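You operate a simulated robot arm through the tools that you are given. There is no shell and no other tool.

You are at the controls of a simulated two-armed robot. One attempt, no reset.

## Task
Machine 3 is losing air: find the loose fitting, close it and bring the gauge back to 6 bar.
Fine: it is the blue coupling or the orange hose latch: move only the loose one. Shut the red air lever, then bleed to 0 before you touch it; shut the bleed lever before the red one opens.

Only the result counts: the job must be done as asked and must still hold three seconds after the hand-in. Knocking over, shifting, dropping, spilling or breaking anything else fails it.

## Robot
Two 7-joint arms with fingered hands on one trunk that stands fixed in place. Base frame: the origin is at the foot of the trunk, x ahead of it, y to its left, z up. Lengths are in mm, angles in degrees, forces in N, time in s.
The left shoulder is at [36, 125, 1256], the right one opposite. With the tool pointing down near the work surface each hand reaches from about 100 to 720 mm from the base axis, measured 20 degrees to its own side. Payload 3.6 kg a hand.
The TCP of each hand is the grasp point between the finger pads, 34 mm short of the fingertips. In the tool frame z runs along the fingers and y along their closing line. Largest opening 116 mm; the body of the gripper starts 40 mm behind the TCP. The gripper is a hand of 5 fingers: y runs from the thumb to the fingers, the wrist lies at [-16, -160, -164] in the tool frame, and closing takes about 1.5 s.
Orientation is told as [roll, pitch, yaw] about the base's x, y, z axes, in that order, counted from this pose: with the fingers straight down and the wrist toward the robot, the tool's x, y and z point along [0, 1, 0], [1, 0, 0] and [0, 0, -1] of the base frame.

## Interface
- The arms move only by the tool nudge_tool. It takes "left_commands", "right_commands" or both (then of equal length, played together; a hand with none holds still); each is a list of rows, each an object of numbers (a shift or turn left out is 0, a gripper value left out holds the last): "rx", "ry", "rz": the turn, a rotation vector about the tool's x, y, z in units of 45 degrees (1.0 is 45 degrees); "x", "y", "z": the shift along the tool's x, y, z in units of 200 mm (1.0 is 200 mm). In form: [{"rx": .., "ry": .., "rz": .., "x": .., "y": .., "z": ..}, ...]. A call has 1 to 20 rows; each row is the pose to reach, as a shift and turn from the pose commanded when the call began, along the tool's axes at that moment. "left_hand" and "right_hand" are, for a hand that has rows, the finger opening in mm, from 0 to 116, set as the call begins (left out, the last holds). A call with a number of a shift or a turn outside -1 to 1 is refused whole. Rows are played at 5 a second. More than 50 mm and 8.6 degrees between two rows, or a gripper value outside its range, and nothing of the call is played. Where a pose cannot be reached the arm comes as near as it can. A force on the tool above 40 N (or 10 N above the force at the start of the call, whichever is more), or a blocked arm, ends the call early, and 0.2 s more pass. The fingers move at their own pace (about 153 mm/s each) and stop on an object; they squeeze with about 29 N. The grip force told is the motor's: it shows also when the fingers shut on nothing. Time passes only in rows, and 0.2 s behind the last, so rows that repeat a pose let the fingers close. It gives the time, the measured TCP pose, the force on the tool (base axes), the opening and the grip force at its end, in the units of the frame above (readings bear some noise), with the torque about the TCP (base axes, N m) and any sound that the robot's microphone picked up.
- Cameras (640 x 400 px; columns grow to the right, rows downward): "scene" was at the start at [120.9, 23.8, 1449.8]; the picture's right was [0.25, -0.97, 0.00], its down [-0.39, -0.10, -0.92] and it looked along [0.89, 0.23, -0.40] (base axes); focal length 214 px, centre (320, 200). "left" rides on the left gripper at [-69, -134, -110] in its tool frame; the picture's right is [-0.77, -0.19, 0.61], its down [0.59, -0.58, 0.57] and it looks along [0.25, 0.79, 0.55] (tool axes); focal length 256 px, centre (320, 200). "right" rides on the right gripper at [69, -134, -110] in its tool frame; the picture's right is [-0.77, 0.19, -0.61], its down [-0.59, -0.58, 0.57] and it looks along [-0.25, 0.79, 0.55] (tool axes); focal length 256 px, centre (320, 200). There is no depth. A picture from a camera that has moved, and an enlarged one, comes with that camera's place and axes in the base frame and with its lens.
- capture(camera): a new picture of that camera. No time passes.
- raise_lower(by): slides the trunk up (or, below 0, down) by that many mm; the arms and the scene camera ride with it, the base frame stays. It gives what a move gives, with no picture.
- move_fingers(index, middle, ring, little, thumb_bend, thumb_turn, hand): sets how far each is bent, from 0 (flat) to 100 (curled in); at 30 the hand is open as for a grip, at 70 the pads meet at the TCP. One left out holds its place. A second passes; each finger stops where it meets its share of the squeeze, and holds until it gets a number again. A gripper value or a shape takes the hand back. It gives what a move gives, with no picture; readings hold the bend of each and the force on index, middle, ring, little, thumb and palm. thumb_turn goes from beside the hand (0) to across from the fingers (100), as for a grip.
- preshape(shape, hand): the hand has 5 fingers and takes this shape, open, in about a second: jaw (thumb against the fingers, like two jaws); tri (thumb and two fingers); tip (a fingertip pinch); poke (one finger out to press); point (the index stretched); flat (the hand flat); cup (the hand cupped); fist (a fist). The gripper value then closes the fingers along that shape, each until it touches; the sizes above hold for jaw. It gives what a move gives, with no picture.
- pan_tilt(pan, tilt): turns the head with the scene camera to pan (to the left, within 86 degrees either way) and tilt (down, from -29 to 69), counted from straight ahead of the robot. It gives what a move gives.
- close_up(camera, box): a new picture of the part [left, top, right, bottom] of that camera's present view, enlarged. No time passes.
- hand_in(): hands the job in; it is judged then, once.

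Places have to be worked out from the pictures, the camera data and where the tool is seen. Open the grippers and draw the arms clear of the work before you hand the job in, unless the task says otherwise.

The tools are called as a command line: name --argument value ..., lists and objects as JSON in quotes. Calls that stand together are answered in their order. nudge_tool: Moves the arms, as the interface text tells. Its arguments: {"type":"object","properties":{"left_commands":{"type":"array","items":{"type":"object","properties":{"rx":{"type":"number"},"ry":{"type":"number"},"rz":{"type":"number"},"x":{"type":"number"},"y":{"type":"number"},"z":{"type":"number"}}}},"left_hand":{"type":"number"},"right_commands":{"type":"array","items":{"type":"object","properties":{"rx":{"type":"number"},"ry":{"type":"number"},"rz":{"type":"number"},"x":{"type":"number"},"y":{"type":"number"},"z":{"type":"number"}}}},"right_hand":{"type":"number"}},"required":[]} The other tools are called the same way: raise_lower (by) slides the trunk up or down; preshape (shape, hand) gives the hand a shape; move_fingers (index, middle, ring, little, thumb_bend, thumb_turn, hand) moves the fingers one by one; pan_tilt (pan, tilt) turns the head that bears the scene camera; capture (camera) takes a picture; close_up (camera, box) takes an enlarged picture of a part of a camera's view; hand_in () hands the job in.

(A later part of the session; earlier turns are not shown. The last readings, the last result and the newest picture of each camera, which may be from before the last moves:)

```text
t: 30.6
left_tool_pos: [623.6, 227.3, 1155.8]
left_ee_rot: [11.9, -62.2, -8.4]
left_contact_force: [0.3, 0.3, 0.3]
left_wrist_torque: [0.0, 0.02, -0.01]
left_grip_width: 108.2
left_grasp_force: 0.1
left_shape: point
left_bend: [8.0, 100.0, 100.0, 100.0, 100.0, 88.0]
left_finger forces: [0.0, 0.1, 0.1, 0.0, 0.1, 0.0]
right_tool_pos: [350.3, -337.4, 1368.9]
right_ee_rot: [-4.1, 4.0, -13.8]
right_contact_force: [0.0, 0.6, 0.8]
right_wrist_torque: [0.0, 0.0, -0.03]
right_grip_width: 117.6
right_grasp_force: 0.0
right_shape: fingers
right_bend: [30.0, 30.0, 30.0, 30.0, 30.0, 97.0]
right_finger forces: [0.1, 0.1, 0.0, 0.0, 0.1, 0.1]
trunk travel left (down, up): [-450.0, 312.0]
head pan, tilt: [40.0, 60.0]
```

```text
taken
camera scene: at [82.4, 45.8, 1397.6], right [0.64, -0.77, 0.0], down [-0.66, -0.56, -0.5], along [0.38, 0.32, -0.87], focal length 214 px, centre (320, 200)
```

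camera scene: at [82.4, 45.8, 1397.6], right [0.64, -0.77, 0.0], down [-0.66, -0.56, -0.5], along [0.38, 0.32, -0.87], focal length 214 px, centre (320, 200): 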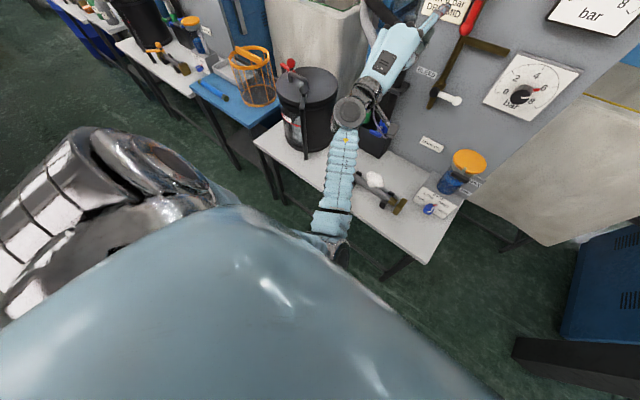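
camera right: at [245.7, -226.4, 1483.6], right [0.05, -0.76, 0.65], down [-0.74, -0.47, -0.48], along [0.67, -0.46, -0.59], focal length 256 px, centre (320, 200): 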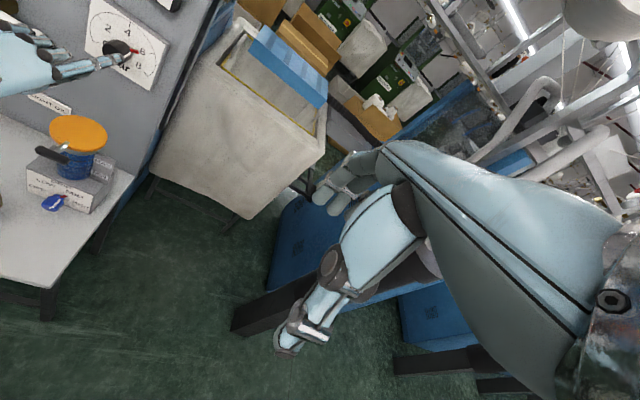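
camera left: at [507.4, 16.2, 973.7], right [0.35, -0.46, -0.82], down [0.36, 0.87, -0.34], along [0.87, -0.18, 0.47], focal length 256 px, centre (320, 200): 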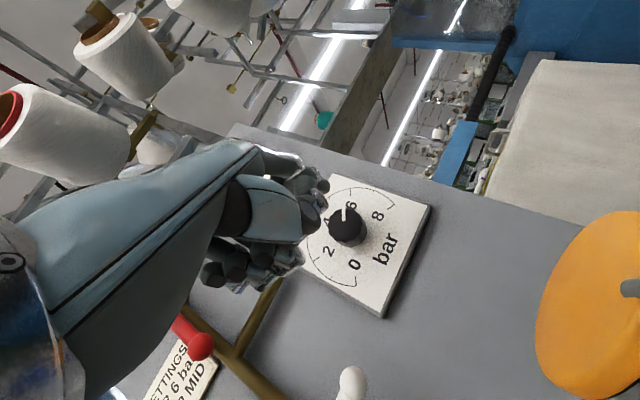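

The left elbow hangs low and inward against the body, which explains the blocking when moving right. I bring the left arm back toward its starting pose to let it unfold to its original posture.

nudge_tool --left_commands '[{"x": 0.083, "y": 0.024, "z": -0.062, "rx": 0.0835, "ry": -0.0124, "rz": -0.0051}, {"x": 0.167, "y": 0.047, "z": -0.123, "rx": 0.167, "ry": -0.0248, "rz": -0.0103}, {"x": 0.25, "y": 0.071, "z": -0.185, "rx": 0.2505, "ry": -0.0371, "rz": -0.0154}, {"x": 0.333, "y": 0.094, "z": -0.246, "rx": 0.334, "ry": -0.0495, "rz": -0.0206}, {"x": 0.417, "y": 0.118, "z": -0.308, "rx": 0.4175, "ry": -0.0619, "rz": -0.0257}, {"x": 0.5, "y": 0.142, "z": -0.369, "rx": 0.501, "ry": -0.0743, "rz": -0.0308}, {"x": 0.583, "y": 0.165, "z": -0.431, "rx": 0.5846, "ry": -0.0867, "rz": -0.036}, {"x": 0.667, "y": 0.189, "z": -0.492, "rx": 0.668, "ry": -0.099, "rz": -0.0411}, {"x": 0.75, "y": 0.212, "z": -0.554, "rx": 0.7516, "ry": -0.1114, "rz": -0.0463}, {"x": 0.8335, "y": 0.236, "z": -0.6155, "rx": 0.8351, "ry": -0.1238, "rz": -0.0514}, {"x": 0.8335, "y": 0.236, "z": -0.6155, "rx": 0.8351, "ry": -0.1238, "rz": -0.0514}]'

capture --camera "scene"

```text
t: 33.0
left_tool_pos: [531.1, 379.5, 1268.0]
left_ee_rot: [-0.6, -24.7, 0.0]
left_contact_force: [-0.1, 0.0, 0.4]
left_wrist_torque: [-0.01, -0.01, 0.03]
left_grip_width: 0.0
left_grasp_force: 0.0
left_shape: point
left_bend: [8.0, 100.0, 100.0, 100.0, 100.0, 88.0]
left_finger forces: [0.0, 0.0, 0.1, 0.0, 0.0, 0.0]
right_tool_pos: [350.7, -337.7, 1370.1]
right_ee_rot: [-4.1, 4.0, -13.8]
right_contact_force: [-0.3, 0.5, -0.3]
right_wrist_torque: [0.0, 0.0, -0.07]
right_grip_width: 117.7
right_grasp_force: 0.1
right_shape: fingers
right_bend: [30.0, 30.0, 30.0, 30.0, 30.0, 97.0]
right_finger forces: [0.0, 0.0, 0.1, 0.0, 0.0, 0.0]
trunk travel left (down, up): [-450.0, 312.0]
head pan, tilt: [40.0, 60.0]
```

```text
taken
camera scene: at [82.5, 45.5, 1397.6], right [0.64, -0.77, 0.0], down [-0.66, -0.56, -0.5], along [0.38, 0.32, -0.87], focal length 214 px, centre (320, 200)
```

scene: 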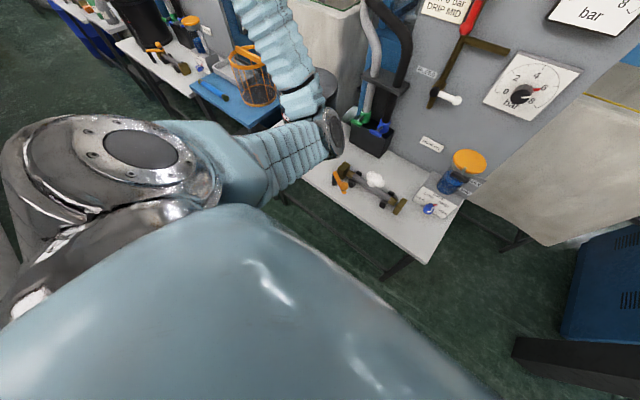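

The arm followed well, but the elbow is still turned inward. I continue on to the exact starting pose and see whether the elbow swings back out.

nudge_tool --left_commands '[{"x": 0.0096, "y": -0.0276, "z": -0.0748, "rx": 0.0784}, {"x": 0.0193, "y": -0.0553, "z": -0.1496, "rx": 0.1569}, {"x": 0.0289, "y": -0.0829, "z": -0.2244, "rx": 0.2353}, {"x": 0.0386, "y": -0.1106, "z": -0.2993, "rx": 0.3137}, {"x": 0.0482, "y": -0.1382, "z": -0.3741, "rx": 0.3921}, {"x": 0.0579, "y": -0.1659, "z": -0.4489, "rx": 0.4706}, {"x": 0.0675, "y": -0.1935, "z": -0.5237, "rx": 0.549}, {"x": 0.0675, "y": -0.1935, "z": -0.5237, "rx": 0.549}, {"x": 0.0675, "y": -0.1935, "z": -0.5237, "rx": 0.549}]'

capture --camera "scene"

```text
t: 35.0
left_tool_pos: [512.6, 468.9, 1332.7]
left_ee_rot: [-0.5, -0.2, -0.5]
left_contact_force: [-0.3, -0.1, 0.2]
left_wrist_torque: [-0.03, 0.03, -0.02]
left_grip_width: 0.0
left_grasp_force: 0.2
left_shape: point
left_bend: [8.0, 100.0, 100.0, 100.0, 100.0, 88.0]
left_finger forces: [0.1, 0.0, 0.0, 0.0, 0.0, 0.0]
left hand out of reach, approached as far as the arm can: row 3, 4, 5, 6, 7, 8, 9
right_tool_pos: [351.0, -335.0, 1371.0]
right_ee_rot: [-4.0, 4.0, -13.8]
right_contact_force: [0.0, 0.5, -1.0]
right_wrist_torque: [-0.03, 0.03, -0.01]
right_grip_width: 117.8
right_grasp_force: 0.0
right_shape: fingers
right_bend: [30.0, 30.0, 30.0, 30.0, 30.0, 97.0]
right_finger forces: [0.0, 0.0, 0.0, 0.1, 0.0, 0.0]
trunk travel left (down, up): [-450.0, 312.0]
head pan, tilt: [40.0, 60.0]
```

```text
taken
camera scene: at [82.1, 46.3, 1397.6], right [0.64, -0.77, 0.0], down [-0.66, -0.56, -0.5], along [0.38, 0.32, -0.87], focal length 214 px, centre (320, 200)
```

scene: 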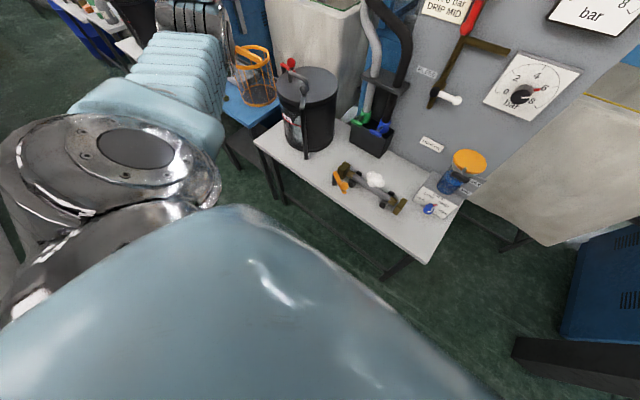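

The pose was not reachable in this posture, but the upper arm now points forward-left with the elbow swung outward. I look at it from a flatter angle.

pan_tilt --pan 45 --tilt 20

capture --camera "scene"

```text
t: 36.0
left_tool_pos: [512.3, 468.8, 1334.2]
left_ee_rot: [-0.5, -0.2, -0.5]
left_contact_force: [0.0, 0.5, 0.1]
left_wrist_torque: [0.01, -0.01, 0.01]
left_grip_width: 0.2
left_grasp_force: 0.0
left_shape: point
left_bend: [8.0, 100.0, 100.0, 100.0, 100.0, 88.0]
left_finger forces: [0.1, 0.1, 0.0, 0.1, 0.0, 0.0]
right_tool_pos: [349.7, -336.9, 1368.9]
right_ee_rot: [-4.2, 4.0, -13.8]
right_contact_force: [-0.7, 1.0, -1.0]
right_wrist_torque: [0.01, 0.02, -0.03]
right_grip_width: 117.8
right_grasp_force: 0.0
right_shape: fingers
right_bend: [30.0, 30.0, 30.0, 30.0, 30.0, 97.0]
right_finger forces: [0.1, 0.0, 0.0, 0.0, 0.0, 0.0]
trunk travel left (down, up): [-450.0, 312.0]
head pan, tilt: [45.0, 20.0]
```

```text
taken
camera scene: at [97.2, 69.1, 1455.6], right [0.71, -0.71, 0.0], down [-0.24, -0.24, -0.94], along [0.66, 0.66, -0.34], focal length 214 px, centre (320, 200)
```

scene: 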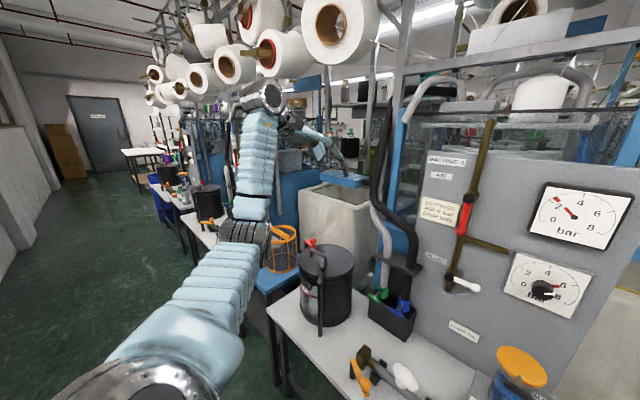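

The arm now has the elbow out front and low. I move from here toward the panel again with a partial step and 45° of pitch, and check how it tracks.

nudge_tool --left_commands '[{"x": -0.045, "y": 0.05, "z": 0.065, "rx": -0.1}, {"x": -0.09, "y": 0.1, "z": 0.13, "rx": -0.2}, {"x": -0.135, "y": 0.15, "z": 0.195, "rx": -0.3}, {"x": -0.18, "y": 0.2, "z": 0.26, "rx": -0.4}, {"x": -0.225, "y": 0.25, "z": 0.325, "rx": -0.5}, {"x": -0.27, "y": 0.3, "z": 0.39, "rx": -0.6}, {"x": -0.315, "y": 0.35, "z": 0.455, "rx": -0.7}, {"x": -0.36, "y": 0.4, "z": 0.52, "rx": -0.8}, {"x": -0.405, "y": 0.45, "z": 0.585, "rx": -0.9}, {"x": -0.45, "y": 0.5, "z": 0.65, "rx": -1.0}, {"x": -0.45, "y": 0.5, "z": 0.65, "rx": -1.0}]'

capture --camera "scene"

```text
t: 38.4
left_tool_pos: [611.4, 378.0, 1202.6]
left_ee_rot: [-0.8, -45.1, 0.3]
left_contact_force: [0.3, -0.5, 0.0]
left_wrist_torque: [0.02, 0.01, 0.04]
left_grip_width: 0.0
left_grasp_force: 0.1
left_shape: point
left_bend: [8.0, 100.0, 100.0, 100.0, 100.0, 88.0]
left_finger forces: [0.1, 0.0, 0.0, 0.0, 0.0, 0.0]
right_tool_pos: [350.2, -336.5, 1370.1]
right_ee_rot: [-4.2, 4.0, -13.9]
right_contact_force: [0.0, -0.2, -0.2]
right_wrist_torque: [-0.02, 0.02, 0.0]
right_grip_width: 117.8
right_grasp_force: 0.1
right_shape: fingers
right_bend: [30.0, 30.0, 30.0, 30.0, 30.0, 97.0]
right_finger forces: [0.1, 0.0, 0.1, 0.1, 0.0, 0.0]
trunk travel left (down, up): [-450.0, 312.0]
head pan, tilt: [45.0, 20.0]
```

```text
taken
camera scene: at [96.9, 69.3, 1455.8], right [0.71, -0.71, 0.0], down [-0.24, -0.24, -0.94], along [0.66, 0.66, -0.34], focal length 214 px, centre (320, 200)
```

scene: 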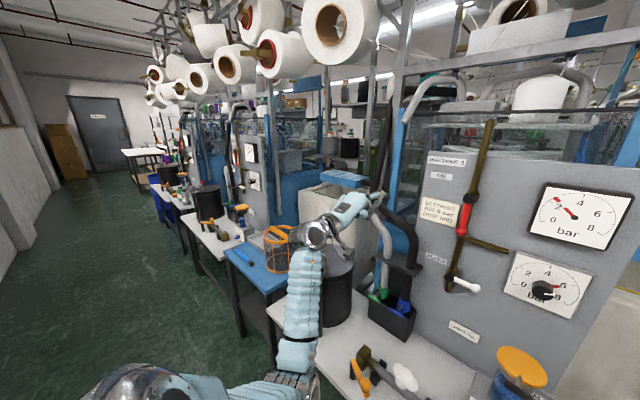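

The arm tracks well now. I go on to [620,250,1140] with pitch −60 as the next test step.

nudge_tool --left_commands '[{"x": -0.09, "y": -0.027, "z": 0.036, "rx": -0.047}, {"x": -0.18, "y": -0.054, "z": 0.073, "rx": -0.095}, {"x": -0.274, "y": -0.081, "z": 0.109, "rx": -0.143}, {"x": -0.366, "y": -0.109, "z": 0.145, "rx": -0.19}, {"x": -0.457, "y": -0.136, "z": 0.182, "rx": -0.238}, {"x": -0.549, "y": -0.163, "z": 0.218, "rx": -0.286}, {"x": -0.64, "y": -0.19, "z": 0.2545, "rx": -0.333}, {"x": -0.64, "y": -0.19, "z": 0.2545, "rx": -0.333}]'

pan_tilt --pan 35 --tilt 50

capture --camera "scene"

```text
t: 40.2
left_tool_pos: [620.0, 252.9, 1146.1]
left_ee_rot: [-0.3, -60.4, 0.2]
left_contact_force: [0.2, -0.6, 1.0]
left_wrist_torque: [0.02, -0.01, -0.01]
left_grip_width: 0.0
left_grasp_force: 0.1
left_shape: point
left_bend: [8.0, 100.0, 100.0, 100.0, 100.0, 88.0]
left_finger forces: [0.1, 0.0, 0.0, 0.0, 0.1, 0.0]
right_tool_pos: [350.6, -337.4, 1369.5]
right_ee_rot: [-4.1, 4.0, -13.7]
right_contact_force: [0.3, 0.8, 0.1]
right_wrist_torque: [0.02, 0.01, -0.07]
right_grip_width: 118.1
right_grasp_force: 0.0
right_shape: fingers
right_bend: [30.0, 30.0, 30.0, 30.0, 30.0, 97.0]
right_finger forces: [0.0, 0.0, 0.0, 0.0, 0.1, 0.1]
trunk travel left (down, up): [-450.0, 312.0]
head pan, tilt: [45.0, 20.0]
```

```text
t: 41.2
left_tool_pos: [619.3, 252.5, 1144.8]
left_ee_rot: [-0.2, -60.2, 0.1]
left_contact_force: [0.0, 0.1, 0.2]
left_wrist_torque: [-0.02, 0.02, 0.04]
left_grip_width: 0.0
left_grasp_force: 0.0
left_shape: point
left_bend: [8.0, 100.0, 100.0, 100.0, 100.0, 88.0]
left_finger forces: [0.0, 0.0, 0.0, 0.1, 0.1, 0.0]
right_tool_pos: [350.5, -335.7, 1369.9]
right_ee_rot: [-4.1, 3.9, -13.8]
right_contact_force: [0.4, 0.0, 0.1]
right_wrist_torque: [0.02, -0.02, -0.02]
right_grip_width: 117.6
right_grasp_force: 0.0
right_shape: fingers
right_bend: [30.0, 30.0, 30.0, 30.0, 30.0, 97.0]
right_finger forces: [0.0, 0.0, 0.1, 0.1, 0.0, 0.0]
trunk travel left (down, up): [-450.0, 312.0]
head pan, tilt: [35.0, 50.0]
```

```text
taken
camera scene: at [94.4, 47.1, 1410.2], right [0.57, -0.82, 0.0], down [-0.63, -0.44, -0.64], along [0.53, 0.37, -0.77], focal length 214 px, centre (320, 200)
```

scene: 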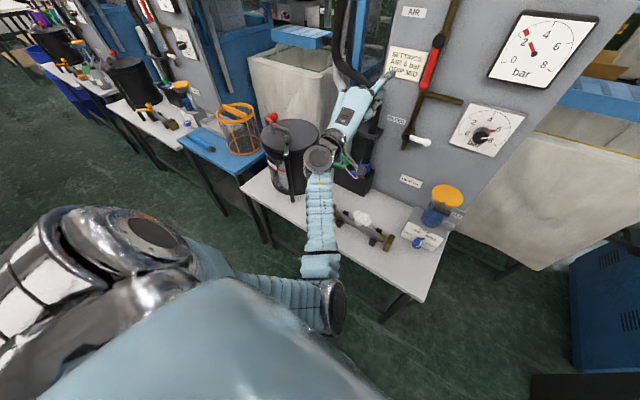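

The elbow again folds inward in front of the body as the hand moves right. I check the right arm's posture, as it may be the better one for the levers.

pan_tilt --pan -40 --tilt 30

capture --camera "scene"

```text
t: 42.6
left_tool_pos: [617.7, 253.0, 1143.9]
left_ee_rot: [-0.1, -60.1, 0.2]
left_contact_force: [0.2, -0.8, -0.2]
left_wrist_torque: [0.03, 0.0, -0.05]
left_grip_width: 0.3
left_grasp_force: 0.0
left_shape: point
left_bend: [8.0, 100.0, 100.0, 100.0, 100.0, 88.0]
left_finger forces: [0.0, 0.1, 0.0, 0.1, 0.0, 0.1]
right_tool_pos: [350.9, -336.7, 1369.3]
right_ee_rot: [-4.0, 4.0, -13.8]
right_contact_force: [0.3, 0.7, -0.1]
right_wrist_torque: [0.07, 0.02, 0.01]
right_grip_width: 117.6
right_grasp_force: 0.1
right_shape: fingers
right_bend: [30.0, 30.0, 30.0, 30.0, 30.0, 97.0]
right_finger forces: [0.0, 0.1, 0.1, 0.1, 0.0, 0.0]
trunk travel left (down, up): [-450.0, 312.0]
head pan, tilt: [-40.0, 30.0]
```

```text
taken
camera scene: at [100.6, -55.2, 1439.6], right [-0.64, -0.77, 0.0], down [-0.38, 0.32, -0.87], along [0.66, -0.56, -0.5], focal length 214 px, centre (320, 200)
```

scene: 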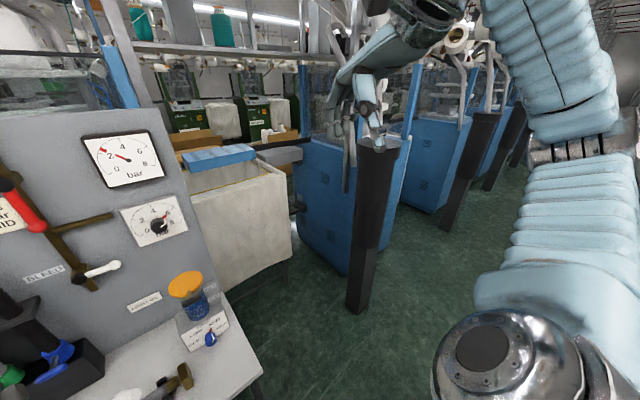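

The right arm has kept its elbow up and out, so it suits the levers. I first park the left hand back and left, out of the way.

nudge_tool --left_commands '[{"x": 0.0885, "y": -0.0444, "z": -0.0829, "rx": 0.0333}, {"x": 0.177, "y": -0.0888, "z": -0.1658, "rx": 0.0666}, {"x": 0.2655, "y": -0.1332, "z": -0.2487, "rx": 0.1}, {"x": 0.354, "y": -0.1776, "z": -0.3316, "rx": 0.1332}, {"x": 0.4425, "y": -0.222, "z": -0.4145, "rx": 0.1665}, {"x": 0.531, "y": -0.2664, "z": -0.4974, "rx": 0.2}, {"x": 0.6195, "y": -0.3108, "z": -0.5803, "rx": 0.2331}, {"x": 0.708, "y": -0.3552, "z": -0.6632, "rx": 0.2664}, {"x": 0.7965, "y": -0.3996, "z": -0.7461, "rx": 0.3}, {"x": 0.885, "y": -0.444, "z": -0.829, "rx": 0.333}, {"x": 0.885, "y": -0.444, "z": -0.829, "rx": 0.333}]'

preshape --hand "right" --shape "point"

pan_tilt --pan 14.6 --tilt 23.7

capture --camera "scene"

```text
t: 45.0
left_tool_pos: [431.2, 426.2, 1145.5]
left_ee_rot: [-0.7, -45.1, 0.3]
left_contact_force: [0.1, 0.1, -0.5]
left_wrist_torque: [-0.01, -0.01, 0.02]
left_grip_width: 0.0
left_grasp_force: 0.1
left_shape: point
left_bend: [8.0, 100.0, 100.0, 100.0, 100.0, 88.0]
left_finger forces: [0.1, 0.0, 0.0, 0.0, 0.0, 0.0]
right_tool_pos: [350.7, -337.3, 1368.5]
right_ee_rot: [-4.0, 4.0, -13.8]
right_contact_force: [-0.2, 0.1, 0.0]
right_wrist_torque: [0.0, 0.04, 0.01]
right_grip_width: 117.6
right_grasp_force: 0.0
right_shape: fingers
right_bend: [30.0, 30.0, 30.0, 30.0, 30.0, 97.0]
right_finger forces: [0.0, 0.1, 0.1, 0.0, 0.0, 0.0]
trunk travel left (down, up): [-450.0, 312.0]
head pan, tilt: [-40.0, 30.0]
```

```text
t: 46.0
left_tool_pos: [430.1, 426.3, 1146.6]
left_ee_rot: [-0.9, -45.1, 0.4]
left_contact_force: [-0.2, 0.3, 0.0]
left_wrist_torque: [0.01, -0.01, 0.01]
left_grip_width: 0.0
left_grasp_force: 0.0
left_shape: point
left_bend: [8.0, 100.0, 100.0, 100.0, 100.0, 88.0]
left_finger forces: [0.0, 0.0, 0.1, 0.1, 0.0, 0.0]
right_tool_pos: [349.6, -336.1, 1368.8]
right_ee_rot: [-4.2, 3.9, -13.9]
right_contact_force: [-0.7, -0.5, -0.6]
right_wrist_torque: [0.03, -0.01, -0.02]
right_grip_width: 108.0
right_grasp_force: 0.1
right_shape: point
right_bend: [8.0, 100.0, 100.0, 100.0, 100.0, 88.0]
right_finger forces: [0.1, 0.0, 0.1, 0.0, 0.0, 0.1]
trunk travel left (down, up): [-450.0, 312.0]
head pan, tilt: [-40.0, 30.0]
```

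```text
t: 47.2
left_tool_pos: [432.8, 427.2, 1145.0]
left_ee_rot: [-0.8, -45.1, 0.4]
left_contact_force: [0.5, 0.0, 0.3]
left_wrist_torque: [0.01, -0.05, 0.03]
left_grip_width: 0.0
left_grasp_force: 0.1
left_shape: point
left_bend: [8.0, 100.0, 100.0, 100.0, 100.0, 88.0]
left_finger forces: [0.0, 0.1, 0.1, 0.1, 0.0, 0.0]
right_tool_pos: [351.2, -336.6, 1368.7]
right_ee_rot: [-4.1, 4.0, -13.8]
right_contact_force: [-1.2, -0.1, -0.5]
right_wrist_torque: [0.0, 0.02, -0.01]
right_grip_width: 108.1
right_grasp_force: 0.0
right_shape: point
right_bend: [8.0, 100.0, 100.0, 100.0, 100.0, 88.0]
right_finger forces: [0.1, 0.1, 0.0, 0.1, 0.1, 0.1]
trunk travel left (down, up): [-450.0, 312.0]
head pan, tilt: [14.6, 23.7]
```

```text
taken
camera scene: at [120.7, 26.3, 1449.7], right [0.25, -0.97, 0.0], down [-0.39, -0.1, -0.92], along [0.89, 0.23, -0.4], focal length 214 px, centre (320, 200)
```

scene: 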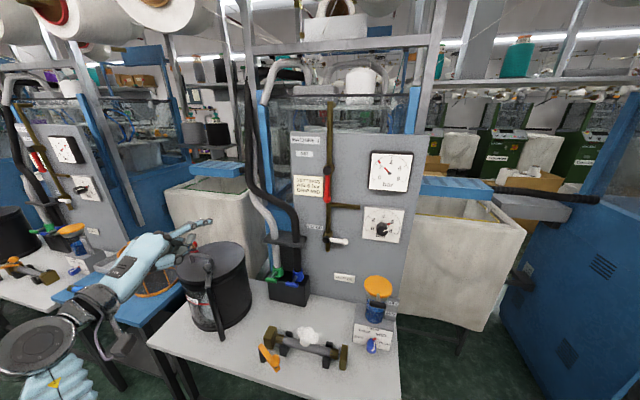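

The left hand is parked clear. I now bring the right hand forward in two stages, first to about [510,−200,1250] with 40° of pitch.

nudge_tool --right_commands '[{"x": 0.0743, "y": 0.054, "z": 0.0407, "rx": -0.082, "ry": 0.0153, "rz": -0.022}, {"x": 0.1487, "y": 0.1081, "z": 0.0814, "rx": -0.164, "ry": 0.0305, "rz": -0.044}, {"x": 0.223, "y": 0.1621, "z": 0.1221, "rx": -0.246, "ry": 0.0458, "rz": -0.066}, {"x": 0.2973, "y": 0.2162, "z": 0.1628, "rx": -0.328, "ry": 0.061, "rz": -0.088}, {"x": 0.3717, "y": 0.2702, "z": 0.2035, "rx": -0.41, "ry": 0.0763, "rz": -0.11}, {"x": 0.446, "y": 0.3243, "z": 0.2443, "rx": -0.492, "ry": 0.0915, "rz": -0.132}, {"x": 0.5203, "y": 0.3783, "z": 0.285, "rx": -0.574, "ry": 0.1068, "rz": -0.154}, {"x": 0.5947, "y": 0.4323, "z": 0.3257, "rx": -0.656, "ry": 0.122, "rz": -0.176}, {"x": 0.669, "y": 0.4864, "z": 0.3664, "rx": -0.738, "ry": 0.1373, "rz": -0.198}, {"x": 0.7433, "y": 0.5404, "z": 0.4071, "rx": -0.82, "ry": 0.1525, "rz": -0.22}, {"x": 0.8177, "y": 0.5945, "z": 0.4478, "rx": -0.902, "ry": 0.1678, "rz": -0.242}, {"x": 0.892, "y": 0.6485, "z": 0.4885, "rx": -0.984, "ry": 0.183, "rz": -0.264}, {"x": 0.892, "y": 0.6485, "z": 0.4885, "rx": -0.984, "ry": 0.183, "rz": -0.264}]'

capture --camera "scene"

```text
t: 50.0
left_tool_pos: [431.3, 426.9, 1147.0]
left_ee_rot: [-0.9, -45.0, 0.3]
left_contact_force: [0.0, 0.0, -0.3]
left_wrist_torque: [0.03, 0.01, 0.01]
left_grip_width: 0.0
left_grasp_force: 0.0
left_shape: point
left_bend: [8.0, 100.0, 100.0, 100.0, 100.0, 88.0]
left_finger forces: [0.0, 0.0, 0.0, 0.1, 0.0, 0.0]
right_tool_pos: [508.5, -199.7, 1251.1]
right_ee_rot: [0.1, -40.1, 0.0]
right_contact_force: [0.7, 0.4, -0.4]
right_wrist_torque: [0.04, 0.0, 0.01]
right_grip_width: 108.1
right_grasp_force: 0.2
right_shape: point
right_bend: [8.0, 100.0, 100.0, 100.0, 100.0, 88.0]
right_finger forces: [0.1, 0.0, 0.0, 0.0, 0.0, 0.0]
trunk travel left (down, up): [-450.0, 312.0]
head pan, tilt: [14.6, 23.7]
```

```text
taken
camera scene: at [120.2, 26.1, 1449.8], right [0.25, -0.97, 0.0], down [-0.39, -0.1, -0.92], along [0.89, 0.23, -0.4], focal length 214 px, centre (320, 200)
```

scene: 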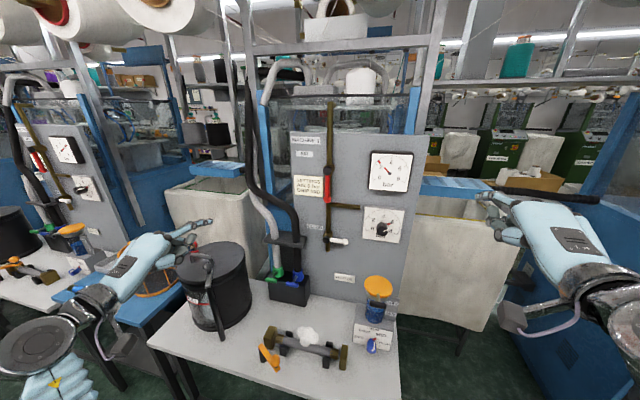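

The right arm tracks exactly and its elbow stays out. I carry it across to about [560,−20,1190].

nudge_tool --right_commands '[{"x": 0.09, "z": 0.04, "rx": -0.022}, {"x": 0.18, "z": 0.08, "rx": -0.044}, {"x": 0.27, "z": 0.12, "rx": -0.067}, {"x": 0.36, "z": 0.16, "rx": -0.089}, {"x": 0.45, "z": 0.2, "rx": -0.111}, {"x": 0.54, "z": 0.24, "rx": -0.133}, {"x": 0.63, "z": 0.28, "rx": -0.155}, {"x": 0.72, "z": 0.32, "rx": -0.178}, {"x": 0.81, "z": 0.36, "rx": -0.2}, {"x": 0.9, "z": 0.399, "rx": -0.222}, {"x": 0.9, "z": 0.399, "rx": -0.222}]'

capture --camera "scene"

```text
t: 52.4
left_tool_pos: [430.8, 427.3, 1146.6]
left_ee_rot: [-0.7, -45.1, 0.4]
left_contact_force: [-0.8, 0.0, 0.1]
left_wrist_torque: [0.03, 0.01, -0.01]
left_grip_width: 0.0
left_grasp_force: 0.0
left_shape: point
left_bend: [8.0, 100.0, 100.0, 100.0, 100.0, 88.0]
left_finger forces: [0.0, 0.0, 0.0, 0.0, 0.1, 0.1]
right_tool_pos: [524.5, -127.9, 1260.6]
right_ee_rot: [0.0, -50.0, 0.1]
right_contact_force: [-0.3, 0.3, 0.1]
right_wrist_torque: [-0.03, -0.01, 0.02]
right_grip_width: 108.1
right_grasp_force: 0.1
right_shape: point
right_bend: [8.0, 100.0, 100.0, 100.0, 100.0, 88.0]
right_finger forces: [0.0, 0.0, 0.0, 0.0, 0.1, 0.0]
right hand out of reach, approached as far as the arm can: row 4, 5, 6, 7, 8, 9, 10, 11
trunk travel left (down, up): [-450.0, 312.0]
head pan, tilt: [14.6, 23.7]
```

```text
taken
camera scene: at [120.8, 26.7, 1449.7], right [0.25, -0.97, 0.0], down [-0.39, -0.1, -0.92], along [0.89, 0.23, -0.4], focal length 214 px, centre (320, 200)
```

scene: 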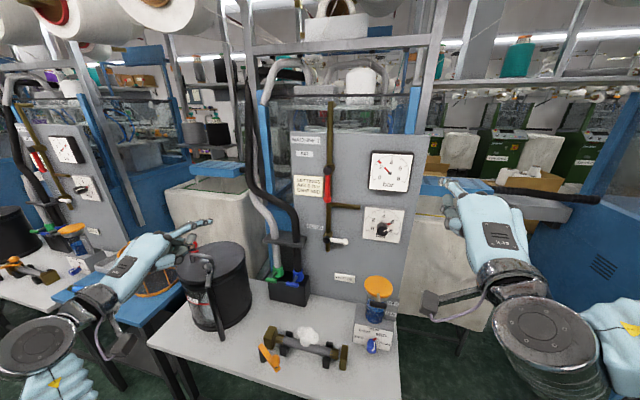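

The right arm reports its limit here because it is too folded; extending it should free the wrist. I move it forward to about [640,−128,1200], with pitch −60, keeping the fingertip well off the gauge.

nudge_tool --right_commands '[{"y": 0.02, "z": 0.09, "rx": -0.032}, {"y": 0.04, "z": 0.18, "rx": -0.063}, {"y": 0.06, "z": 0.27, "rx": -0.095}, {"y": 0.08, "z": 0.36, "rx": -0.127}, {"y": 0.1, "z": 0.45, "rx": -0.159}, {"y": 0.12, "z": 0.54, "rx": -0.19}, {"y": 0.14, "z": 0.633, "rx": -0.222}, {"y": 0.14, "z": 0.633, "rx": -0.222}]'

capture --camera "scene"

```text
t: 54.2
left_tool_pos: [432.9, 426.8, 1147.0]
left_ee_rot: [-1.0, -45.1, 0.5]
left_contact_force: [0.7, 0.4, -0.5]
left_wrist_torque: [0.02, 0.03, 0.0]
left_grip_width: 0.1
left_grasp_force: 0.0
left_shape: point
left_bend: [8.0, 100.0, 100.0, 100.0, 100.0, 88.0]
left_finger forces: [0.1, 0.0, 0.0, 0.0, 0.0, 0.0]
right_tool_pos: [587.2, -191.7, 1263.9]
right_ee_rot: [-0.1, -59.9, 0.1]
right_contact_force: [0.3, -0.5, -0.4]
right_wrist_torque: [0.01, -0.01, 0.01]
right_grip_width: 107.9
right_grasp_force: 0.1
right_shape: point
right_bend: [8.0, 100.0, 100.0, 100.0, 100.0, 88.0]
right_finger forces: [0.0, 0.0, 0.1, 0.0, 0.0, 0.1]
right hand out of reach, approached as far as the arm can: row 1, 2, 3, 4, 5, 6, 7, 8
trunk travel left (down, up): [-450.0, 312.0]
head pan, tilt: [14.6, 23.7]
```

```text
taken
camera scene: at [120.8, 26.7, 1449.7], right [0.25, -0.97, 0.0], down [-0.39, -0.1, -0.92], along [0.89, 0.23, -0.4], focal length 214 px, centre (320, 200)
```

scene: 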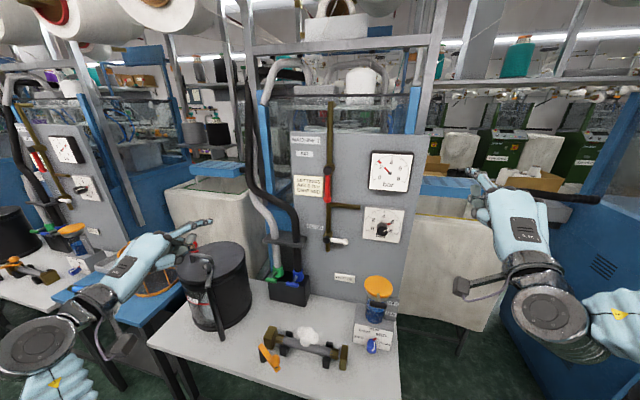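

The right arm seems limited by wrist extension since the shoulder is high above the target; lowering the trunk should help. I first draw the left hand back from the drum, then lower the trunk by 130 mm.

nudge_tool --left_commands '[{"y": -0.07, "z": -0.07}, {"y": -0.14, "z": -0.14}, {"y": -0.21, "z": -0.21}, {"y": -0.28, "z": -0.28}, {"y": -0.28, "z": -0.28}]'

raise_lower --by -130

capture --camera "scene"

```text
t: 55.4
left_tool_pos: [353.7, 427.7, 1146.1]
left_ee_rot: [-0.9, -45.1, 0.4]
left_contact_force: [0.0, -0.3, -0.4]
left_wrist_torque: [0.01, -0.02, 0.01]
left_grip_width: 0.2
left_grasp_force: 0.0
left_shape: point
left_bend: [8.0, 100.0, 100.0, 100.0, 100.0, 88.0]
left_finger forces: [0.1, 0.1, 0.1, 0.1, 0.1, 0.0]
right_tool_pos: [588.2, -192.4, 1263.1]
right_ee_rot: [-0.3, -59.9, 0.1]
right_contact_force: [0.0, -0.6, -0.5]
right_wrist_torque: [-0.01, -0.01, -0.01]
right_grip_width: 108.1
right_grasp_force: 0.1
right_shape: point
right_bend: [8.0, 100.0, 100.0, 100.0, 100.0, 88.0]
right_finger forces: [0.0, 0.1, 0.0, 0.1, 0.0, 0.0]
trunk travel left (down, up): [-450.0, 312.0]
head pan, tilt: [14.6, 23.7]
```

```text
t: 57.0
left_tool_pos: [352.6, 427.8, 1017.5]
left_ee_rot: [-0.9, -45.1, 0.3]
left_contact_force: [0.5, -0.8, -0.1]
left_wrist_torque: [-0.01, -0.02, 0.02]
left_grip_width: 0.0
left_grasp_force: 0.1
left_shape: point
left_bend: [8.0, 100.0, 100.0, 100.0, 100.0, 88.0]
left_finger forces: [0.0, 0.0, 0.0, 0.0, 0.0, 0.0]
right_tool_pos: [589.0, -191.0, 1137.3]
right_ee_rot: [-0.1, -59.9, 0.0]
right_contact_force: [-0.7, 0.7, 0.2]
right_wrist_torque: [0.02, 0.0, 0.0]
right_grip_width: 108.1
right_grasp_force: 0.0
right_shape: point
right_bend: [8.0, 100.0, 100.0, 100.0, 100.0, 88.0]
right_finger forces: [0.0, 0.0, 0.0, 0.0, 0.1, 0.0]
trunk travel left (down, up): [-320.0, 442.0]
head pan, tilt: [14.6, 23.7]
```

```text
taken
camera scene: at [156.8, 26.7, 1318.3], right [0.25, -0.97, 0.0], down [-0.39, -0.1, -0.92], along [0.89, 0.23, -0.4], focal length 214 px, centre (320, 200)
```

scene: 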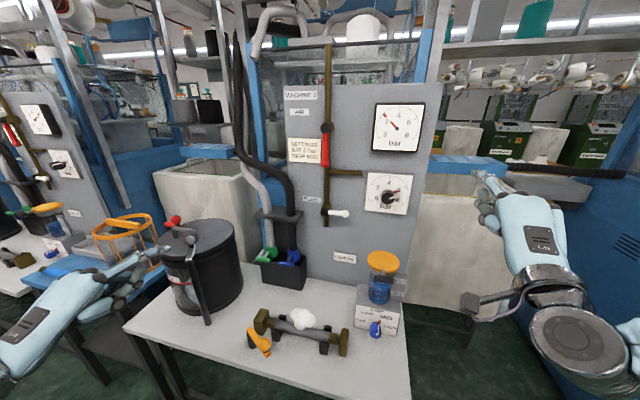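

The trunk is lowered and the right hand now sits at [589,−191,1137] with the desired pitch. I move it left in front of the panel, tip staying around x≤690.

nudge_tool --right_commands '[{"x": 0.09, "y": 0.0075, "z": 0.013}, {"x": 0.18, "y": 0.015, "z": 0.026}, {"x": 0.27, "y": 0.0225, "z": 0.039}, {"x": 0.36, "y": 0.03, "z": 0.052}, {"x": 0.45, "y": 0.0375, "z": 0.065}, {"x": 0.54, "y": 0.045, "z": 0.078}, {"x": 0.63, "y": 0.0525, "z": 0.091}, {"x": 0.72, "y": 0.06, "z": 0.104}, {"x": 0.81, "y": 0.0675, "z": 0.117}, {"x": 0.9, "y": 0.075, "z": 0.13}, {"x": 0.9, "y": 0.075, "z": 0.13}]'

capture --camera "scene"

```text
t: 59.4
left_tool_pos: [353.7, 428.0, 1016.1]
left_ee_rot: [-0.9, -45.0, 0.5]
left_contact_force: [0.6, -0.6, 0.4]
left_wrist_torque: [0.04, -0.02, -0.02]
left_grip_width: 0.2
left_grasp_force: 0.1
left_shape: point
left_bend: [8.0, 100.0, 100.0, 100.0, 100.0, 88.0]
left_finger forces: [0.0, 0.1, 0.0, 0.1, 0.1, 0.0]
right_tool_pos: [580.3, -116.1, 1182.8]
right_ee_rot: [-0.1, -59.9, 0.0]
right_contact_force: [0.4, -0.1, 0.3]
right_wrist_torque: [0.01, -0.03, 0.0]
right_grip_width: 108.0
right_grasp_force: 0.1
right_shape: point
right_bend: [8.0, 100.0, 100.0, 100.0, 100.0, 88.0]
right_finger forces: [0.1, 0.0, 0.0, 0.1, 0.1, 0.0]
right hand out of reach, approached as far as the arm can: row 3, 4, 5, 6, 7, 8, 9, 10, 11
trunk travel left (down, up): [-320.0, 442.0]
head pan, tilt: [14.6, 23.7]
```

```text
taken
camera scene: at [157.3, 26.7, 1318.1], right [0.25, -0.97, 0.0], down [-0.39, -0.1, -0.92], along [0.89, 0.23, -0.4], focal length 214 px, centre (320, 200)
```

scene: 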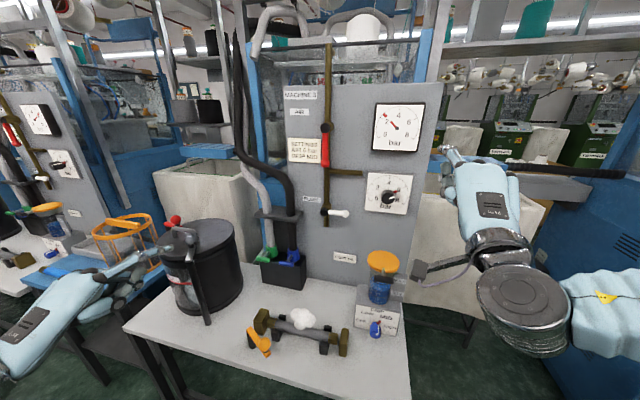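

With zero yaw the wrist runs out of sideways bend. I let the hand yaw about 40° to the left while moving across to about [640,60,1140].

nudge_tool --right_commands '[{"x": 0.04, "y": -0.002, "z": 0.017, "ry": 0.11, "rz": -0.063}, {"x": 0.08, "y": -0.004, "z": 0.034, "ry": 0.22, "rz": -0.127}, {"x": 0.14, "y": -0.006, "z": 0.06, "ry": 0.33, "rz": -0.19}, {"x": 0.22, "y": -0.009, "z": 0.092, "ry": 0.44, "rz": -0.254}, {"x": 0.3, "y": -0.012, "z": 0.125, "ry": 0.55, "rz": -0.317}, {"x": 0.39, "y": -0.016, "z": 0.163, "ry": 0.66, "rz": -0.38}, {"x": 0.48, "y": -0.02, "z": 0.2, "ry": 0.77, "rz": -0.444}, {"x": 0.58, "y": -0.024, "z": 0.242, "ry": 0.77, "rz": -0.444}, {"x": 0.68, "y": -0.028, "z": 0.284, "ry": 0.77, "rz": -0.444}, {"x": 0.78, "y": -0.032, "z": 0.325, "ry": 0.77, "rz": -0.444}, {"x": 0.88, "y": -0.036, "z": 0.367, "ry": 0.77, "rz": -0.444}, {"x": 0.88, "y": -0.036, "z": 0.367, "ry": 0.77, "rz": -0.444}]'

capture --camera "scene"

```text
t: 62.0
left_tool_pos: [351.9, 426.3, 1016.0]
left_ee_rot: [-0.9, -45.1, 0.4]
left_contact_force: [0.0, -0.1, 0.7]
left_wrist_torque: [0.04, 0.02, -0.03]
left_grip_width: 0.0
left_grasp_force: 0.0
left_shape: point
left_bend: [8.0, 100.0, 100.0, 100.0, 100.0, 88.0]
left_finger forces: [0.1, 0.1, 0.0, 0.1, 0.0, 0.0]
right_tool_pos: [585.7, -16.3, 1177.7]
right_ee_rot: [0.0, -59.9, 39.9]
right_contact_force: [-0.5, 0.0, -0.3]
right_wrist_torque: [0.01, 0.0, 0.04]
right_grip_width: 108.0
right_grasp_force: 0.2
right_shape: point
right_bend: [8.0, 100.0, 100.0, 100.0, 100.0, 88.0]
right_finger forces: [0.1, 0.0, 0.0, 0.1, 0.0, 0.1]
right hand out of reach, approached as far as the arm can: row 6, 7, 8, 9, 10, 11, 12
trunk travel left (down, up): [-320.0, 442.0]
head pan, tilt: [14.6, 23.7]
```

```text
taken
camera scene: at [157.3, 26.6, 1318.1], right [0.25, -0.97, 0.0], down [-0.39, -0.1, -0.92], along [0.89, 0.23, -0.4], focal length 214 px, centre (320, 200)
```

scene: 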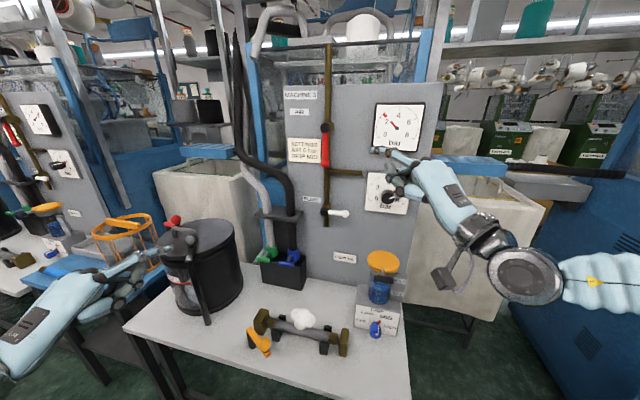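

The right arm's forearm comes in nearly sideways and runs out of range. With the trunk lower, the left arm's elbow should clear the body better, so I send the right hand back to the right side and retry with the left.

nudge_tool --right_commands '[{"x": -0.067, "y": -0.038, "z": -0.066, "ry": -0.077, "rz": 0.0444}, {"x": -0.134, "y": -0.076, "z": -0.131, "ry": -0.154, "rz": 0.0888}, {"x": -0.201, "y": -0.114, "z": -0.197, "ry": -0.231, "rz": 0.133}, {"x": -0.268, "y": -0.152, "z": -0.263, "ry": -0.308, "rz": 0.178}, {"x": -0.335, "y": -0.19, "z": -0.329, "ry": -0.385, "rz": 0.222}, {"x": -0.402, "y": -0.227, "z": -0.394, "ry": -0.462, "rz": 0.266}, {"x": -0.469, "y": -0.265, "z": -0.46, "ry": -0.539, "rz": 0.311}, {"x": -0.536, "y": -0.303, "z": -0.526, "ry": -0.616, "rz": 0.355}, {"x": -0.603, "y": -0.341, "z": -0.591, "ry": -0.693, "rz": 0.4}, {"x": -0.67, "y": -0.379, "z": -0.657, "ry": -0.77, "rz": 0.444}, {"x": -0.67, "y": -0.379, "z": -0.657, "ry": -0.77, "rz": 0.444}]'

pan_tilt --pan 30 --tilt 40

capture --camera "scene"

```text
t: 64.4
left_tool_pos: [352.1, 428.2, 1016.8]
left_ee_rot: [-0.8, -45.1, 0.4]
left_contact_force: [0.4, -1.2, 0.5]
left_wrist_torque: [0.02, 0.01, -0.02]
left_grip_width: 0.0
left_grasp_force: 0.1
left_shape: point
left_bend: [8.0, 100.0, 100.0, 100.0, 100.0, 88.0]
left_finger forces: [0.1, 0.1, 0.0, 0.0, 0.0, 0.0]
right_tool_pos: [557.1, -216.4, 1178.8]
right_ee_rot: [0.0, -60.0, -0.1]
right_contact_force: [-0.5, -0.1, 0.2]
right_wrist_torque: [-0.02, 0.03, 0.0]
right_grip_width: 108.1
right_grasp_force: 0.1
right_shape: point
right_bend: [8.0, 100.0, 100.0, 100.0, 100.0, 88.0]
right_finger forces: [0.1, 0.1, 0.1, 0.1, 0.0, 0.1]
trunk travel left (down, up): [-320.0, 442.0]
head pan, tilt: [14.6, 23.7]
```

```text
t: 65.2
left_tool_pos: [352.6, 426.1, 1016.2]
left_ee_rot: [-0.8, -45.1, 0.4]
left_contact_force: [0.9, -0.1, -0.6]
left_wrist_torque: [0.01, 0.03, 0.0]
left_grip_width: 0.0
left_grasp_force: 0.2
left_shape: point
left_bend: [8.0, 100.0, 100.0, 100.0, 100.0, 88.0]
left_finger forces: [0.0, 0.0, 0.0, 0.0, 0.1, 0.0]
right_tool_pos: [556.3, -216.7, 1179.1]
right_ee_rot: [0.0, -59.9, -0.1]
right_contact_force: [-0.1, -0.3, -0.9]
right_wrist_torque: [0.0, 0.0, 0.01]
right_grip_width: 108.2
right_grasp_force: 0.1
right_shape: point
right_bend: [8.0, 100.0, 100.0, 100.0, 100.0, 88.0]
right_finger forces: [0.0, 0.1, 0.0, 0.1, 0.0, 0.0]
trunk travel left (down, up): [-320.0, 442.0]
head pan, tilt: [30.0, 40.0]
```

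```text
taken
camera scene: at [141.4, 45.7, 1292.7], right [0.5, -0.87, 0.0], down [-0.56, -0.32, -0.77], along [0.66, 0.38, -0.64], focal length 214 px, centre (320, 200)
```

scene: 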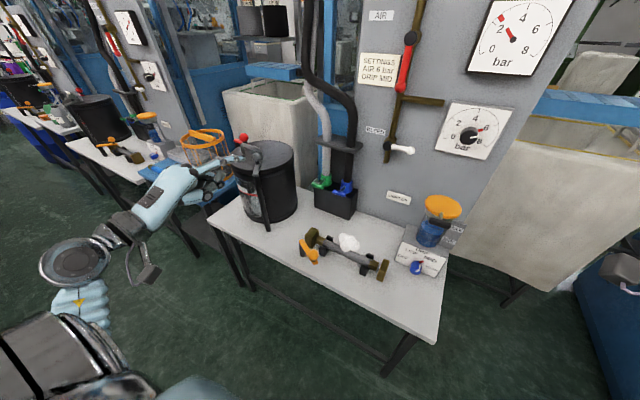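

The left arm's elbow now hangs out to the left. I raise the left hand above the drum first, then go to the lever.

nudge_tool --left_commands '[{"x": -0.02, "y": 0.067, "z": -0.067}, {"x": -0.04, "y": 0.134, "z": -0.134}, {"x": -0.06, "y": 0.2, "z": -0.2}, {"x": -0.08, "y": 0.268, "z": -0.268}, {"x": -0.1, "y": 0.335, "z": -0.335}, {"x": -0.12, "y": 0.403, "z": -0.403}, {"x": -0.12, "y": 0.403, "z": -0.403}]'

nudge_tool --left_commands '[{"x": -0.06, "y": 0.08, "z": 0.08, "rx": -0.03}, {"x": -0.12, "y": 0.16, "z": 0.16, "rx": -0.06}, {"x": -0.18, "y": 0.24, "z": 0.24, "rx": -0.09}, {"x": -0.24, "y": 0.32, "z": 0.32, "rx": -0.12}, {"x": -0.3, "y": 0.4, "z": 0.4, "rx": -0.15}, {"x": -0.36, "y": 0.48, "z": 0.48, "rx": -0.18}, {"x": -0.42, "y": 0.56, "z": 0.56, "rx": -0.21}, {"x": -0.48, "y": 0.64, "z": 0.64, "rx": -0.24}, {"x": -0.54, "y": 0.72, "z": 0.72, "rx": -0.27}, {"x": -0.6, "y": 0.8, "z": 0.8, "rx": -0.3}, {"x": -0.65, "y": 0.86, "z": 0.86, "rx": -0.333}, {"x": -0.65, "y": 0.86, "z": 0.86, "rx": -0.333}]'

capture --camera "scene"

```text
t: 66.8
left_tool_pos: [351.8, 413.1, 1130.5]
left_ee_rot: [-0.9, -45.1, 0.1]
left_contact_force: [-0.5, 0.4, 0.2]
left_wrist_torque: [0.03, -0.02, -0.02]
left_grip_width: 0.0
left_grasp_force: 0.2
left_shape: point
left_bend: [8.0, 100.0, 100.0, 100.0, 100.0, 88.0]
left_finger forces: [0.1, 0.0, 0.1, 0.1, 0.1, 0.0]
left hand out of reach, approached as far as the arm can: row 6, 7
right_tool_pos: [556.0, -214.5, 1179.2]
right_ee_rot: [0.0, -60.0, 0.2]
right_contact_force: [-0.1, -0.6, 0.4]
right_wrist_torque: [-0.01, 0.03, -0.03]
right_grip_width: 107.8
right_grasp_force: 0.0
right_shape: point
right_bend: [8.0, 100.0, 100.0, 100.0, 100.0, 88.0]
right_finger forces: [0.1, 0.0, 0.0, 0.1, 0.0, 0.0]
trunk travel left (down, up): [-320.0, 442.0]
head pan, tilt: [30.0, 40.0]
```

```text
t: 69.4
left_tool_pos: [597.4, 279.1, 1132.6]
left_ee_rot: [-1.0, -60.1, 0.8]
left_contact_force: [0.9, 1.0, -0.1]
left_wrist_torque: [-0.02, 0.02, 0.03]
left_grip_width: 0.0
left_grasp_force: 0.1
left_shape: point
left_bend: [8.0, 100.0, 100.0, 100.0, 100.0, 88.0]
left_finger forces: [0.0, 0.1, 0.0, 0.0, 0.0, 0.1]
left hand out of reach, approached as far as the arm can: row 1, 2, 3, 4
right_tool_pos: [556.4, -216.5, 1178.1]
right_ee_rot: [0.0, -59.9, 0.0]
right_contact_force: [0.3, 0.3, 0.4]
right_wrist_torque: [0.0, 0.0, 0.01]
right_grip_width: 107.9
right_grasp_force: 0.0
right_shape: point
right_bend: [8.0, 100.0, 100.0, 100.0, 100.0, 88.0]
right_finger forces: [0.0, 0.1, 0.0, 0.0, 0.0, 0.0]
trunk travel left (down, up): [-320.0, 442.0]
head pan, tilt: [30.0, 40.0]
```

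```text
taken
camera scene: at [141.5, 45.7, 1292.7], right [0.5, -0.87, 0.0], down [-0.56, -0.32, -0.77], along [0.66, 0.38, -0.64], focal length 214 px, centre (320, 200)
```

scene: 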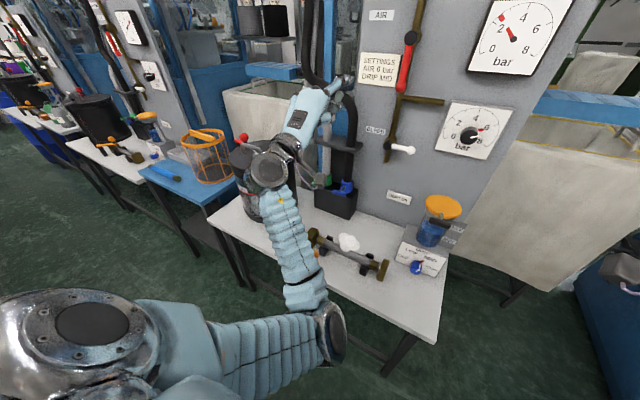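

The upper arm now reaches forward with more room from the body. I move the left hand right again to stand right of the red handle.

nudge_tool --left_commands '[{"x": -0.076, "y": 0.0093, "z": 0.02}, {"x": -0.151, "y": 0.0186, "z": 0.04}, {"x": -0.227, "y": 0.028, "z": 0.06}, {"x": -0.3, "y": 0.037, "z": 0.08}, {"x": -0.378, "y": 0.0466, "z": 0.1}, {"x": -0.454, "y": 0.056, "z": 0.12}, {"x": -0.53, "y": 0.065, "z": 0.14}, {"x": -0.605, "y": 0.0745, "z": 0.159}, {"x": -0.605, "y": 0.0745, "z": 0.159}]'

capture --camera "scene"

```text
t: 71.4
left_tool_pos: [631.2, 174.8, 1143.5]
left_ee_rot: [4.9, -61.6, -2.7]
left_contact_force: [-0.2, 0.5, 0.0]
left_wrist_torque: [0.01, 0.0, -0.01]
left_grip_width: 0.1
left_grasp_force: 0.1
left_shape: point
left_bend: [8.0, 100.0, 100.0, 100.0, 100.0, 88.0]
left_finger forces: [0.0, 0.0, 0.0, 0.0, 0.0, 0.1]
right_tool_pos: [556.9, -217.1, 1178.7]
right_ee_rot: [0.0, -60.1, 0.0]
right_contact_force: [0.0, -0.9, 0.2]
right_wrist_torque: [0.03, 0.0, 0.02]
right_grip_width: 107.9
right_grasp_force: 0.1
right_shape: point
right_bend: [8.0, 100.0, 100.0, 100.0, 100.0, 88.0]
right_finger forces: [0.1, 0.0, 0.1, 0.1, 0.0, 0.2]
trunk travel left (down, up): [-320.0, 442.0]
head pan, tilt: [30.0, 40.0]
```

```text
taken
camera scene: at [141.5, 45.6, 1292.7], right [0.5, -0.87, 0.0], down [-0.56, -0.32, -0.77], along [0.66, 0.38, -0.64], focal length 214 px, centre (320, 200)
```

scene: 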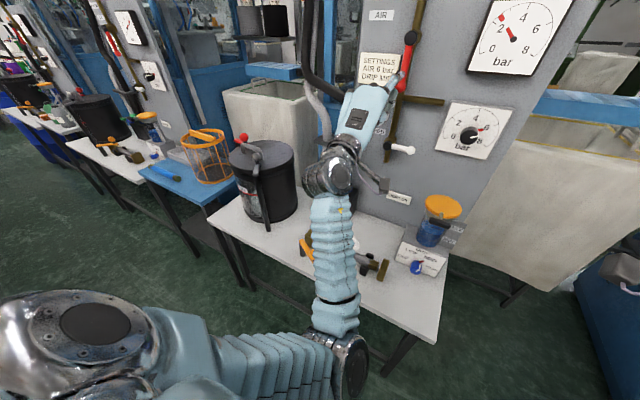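

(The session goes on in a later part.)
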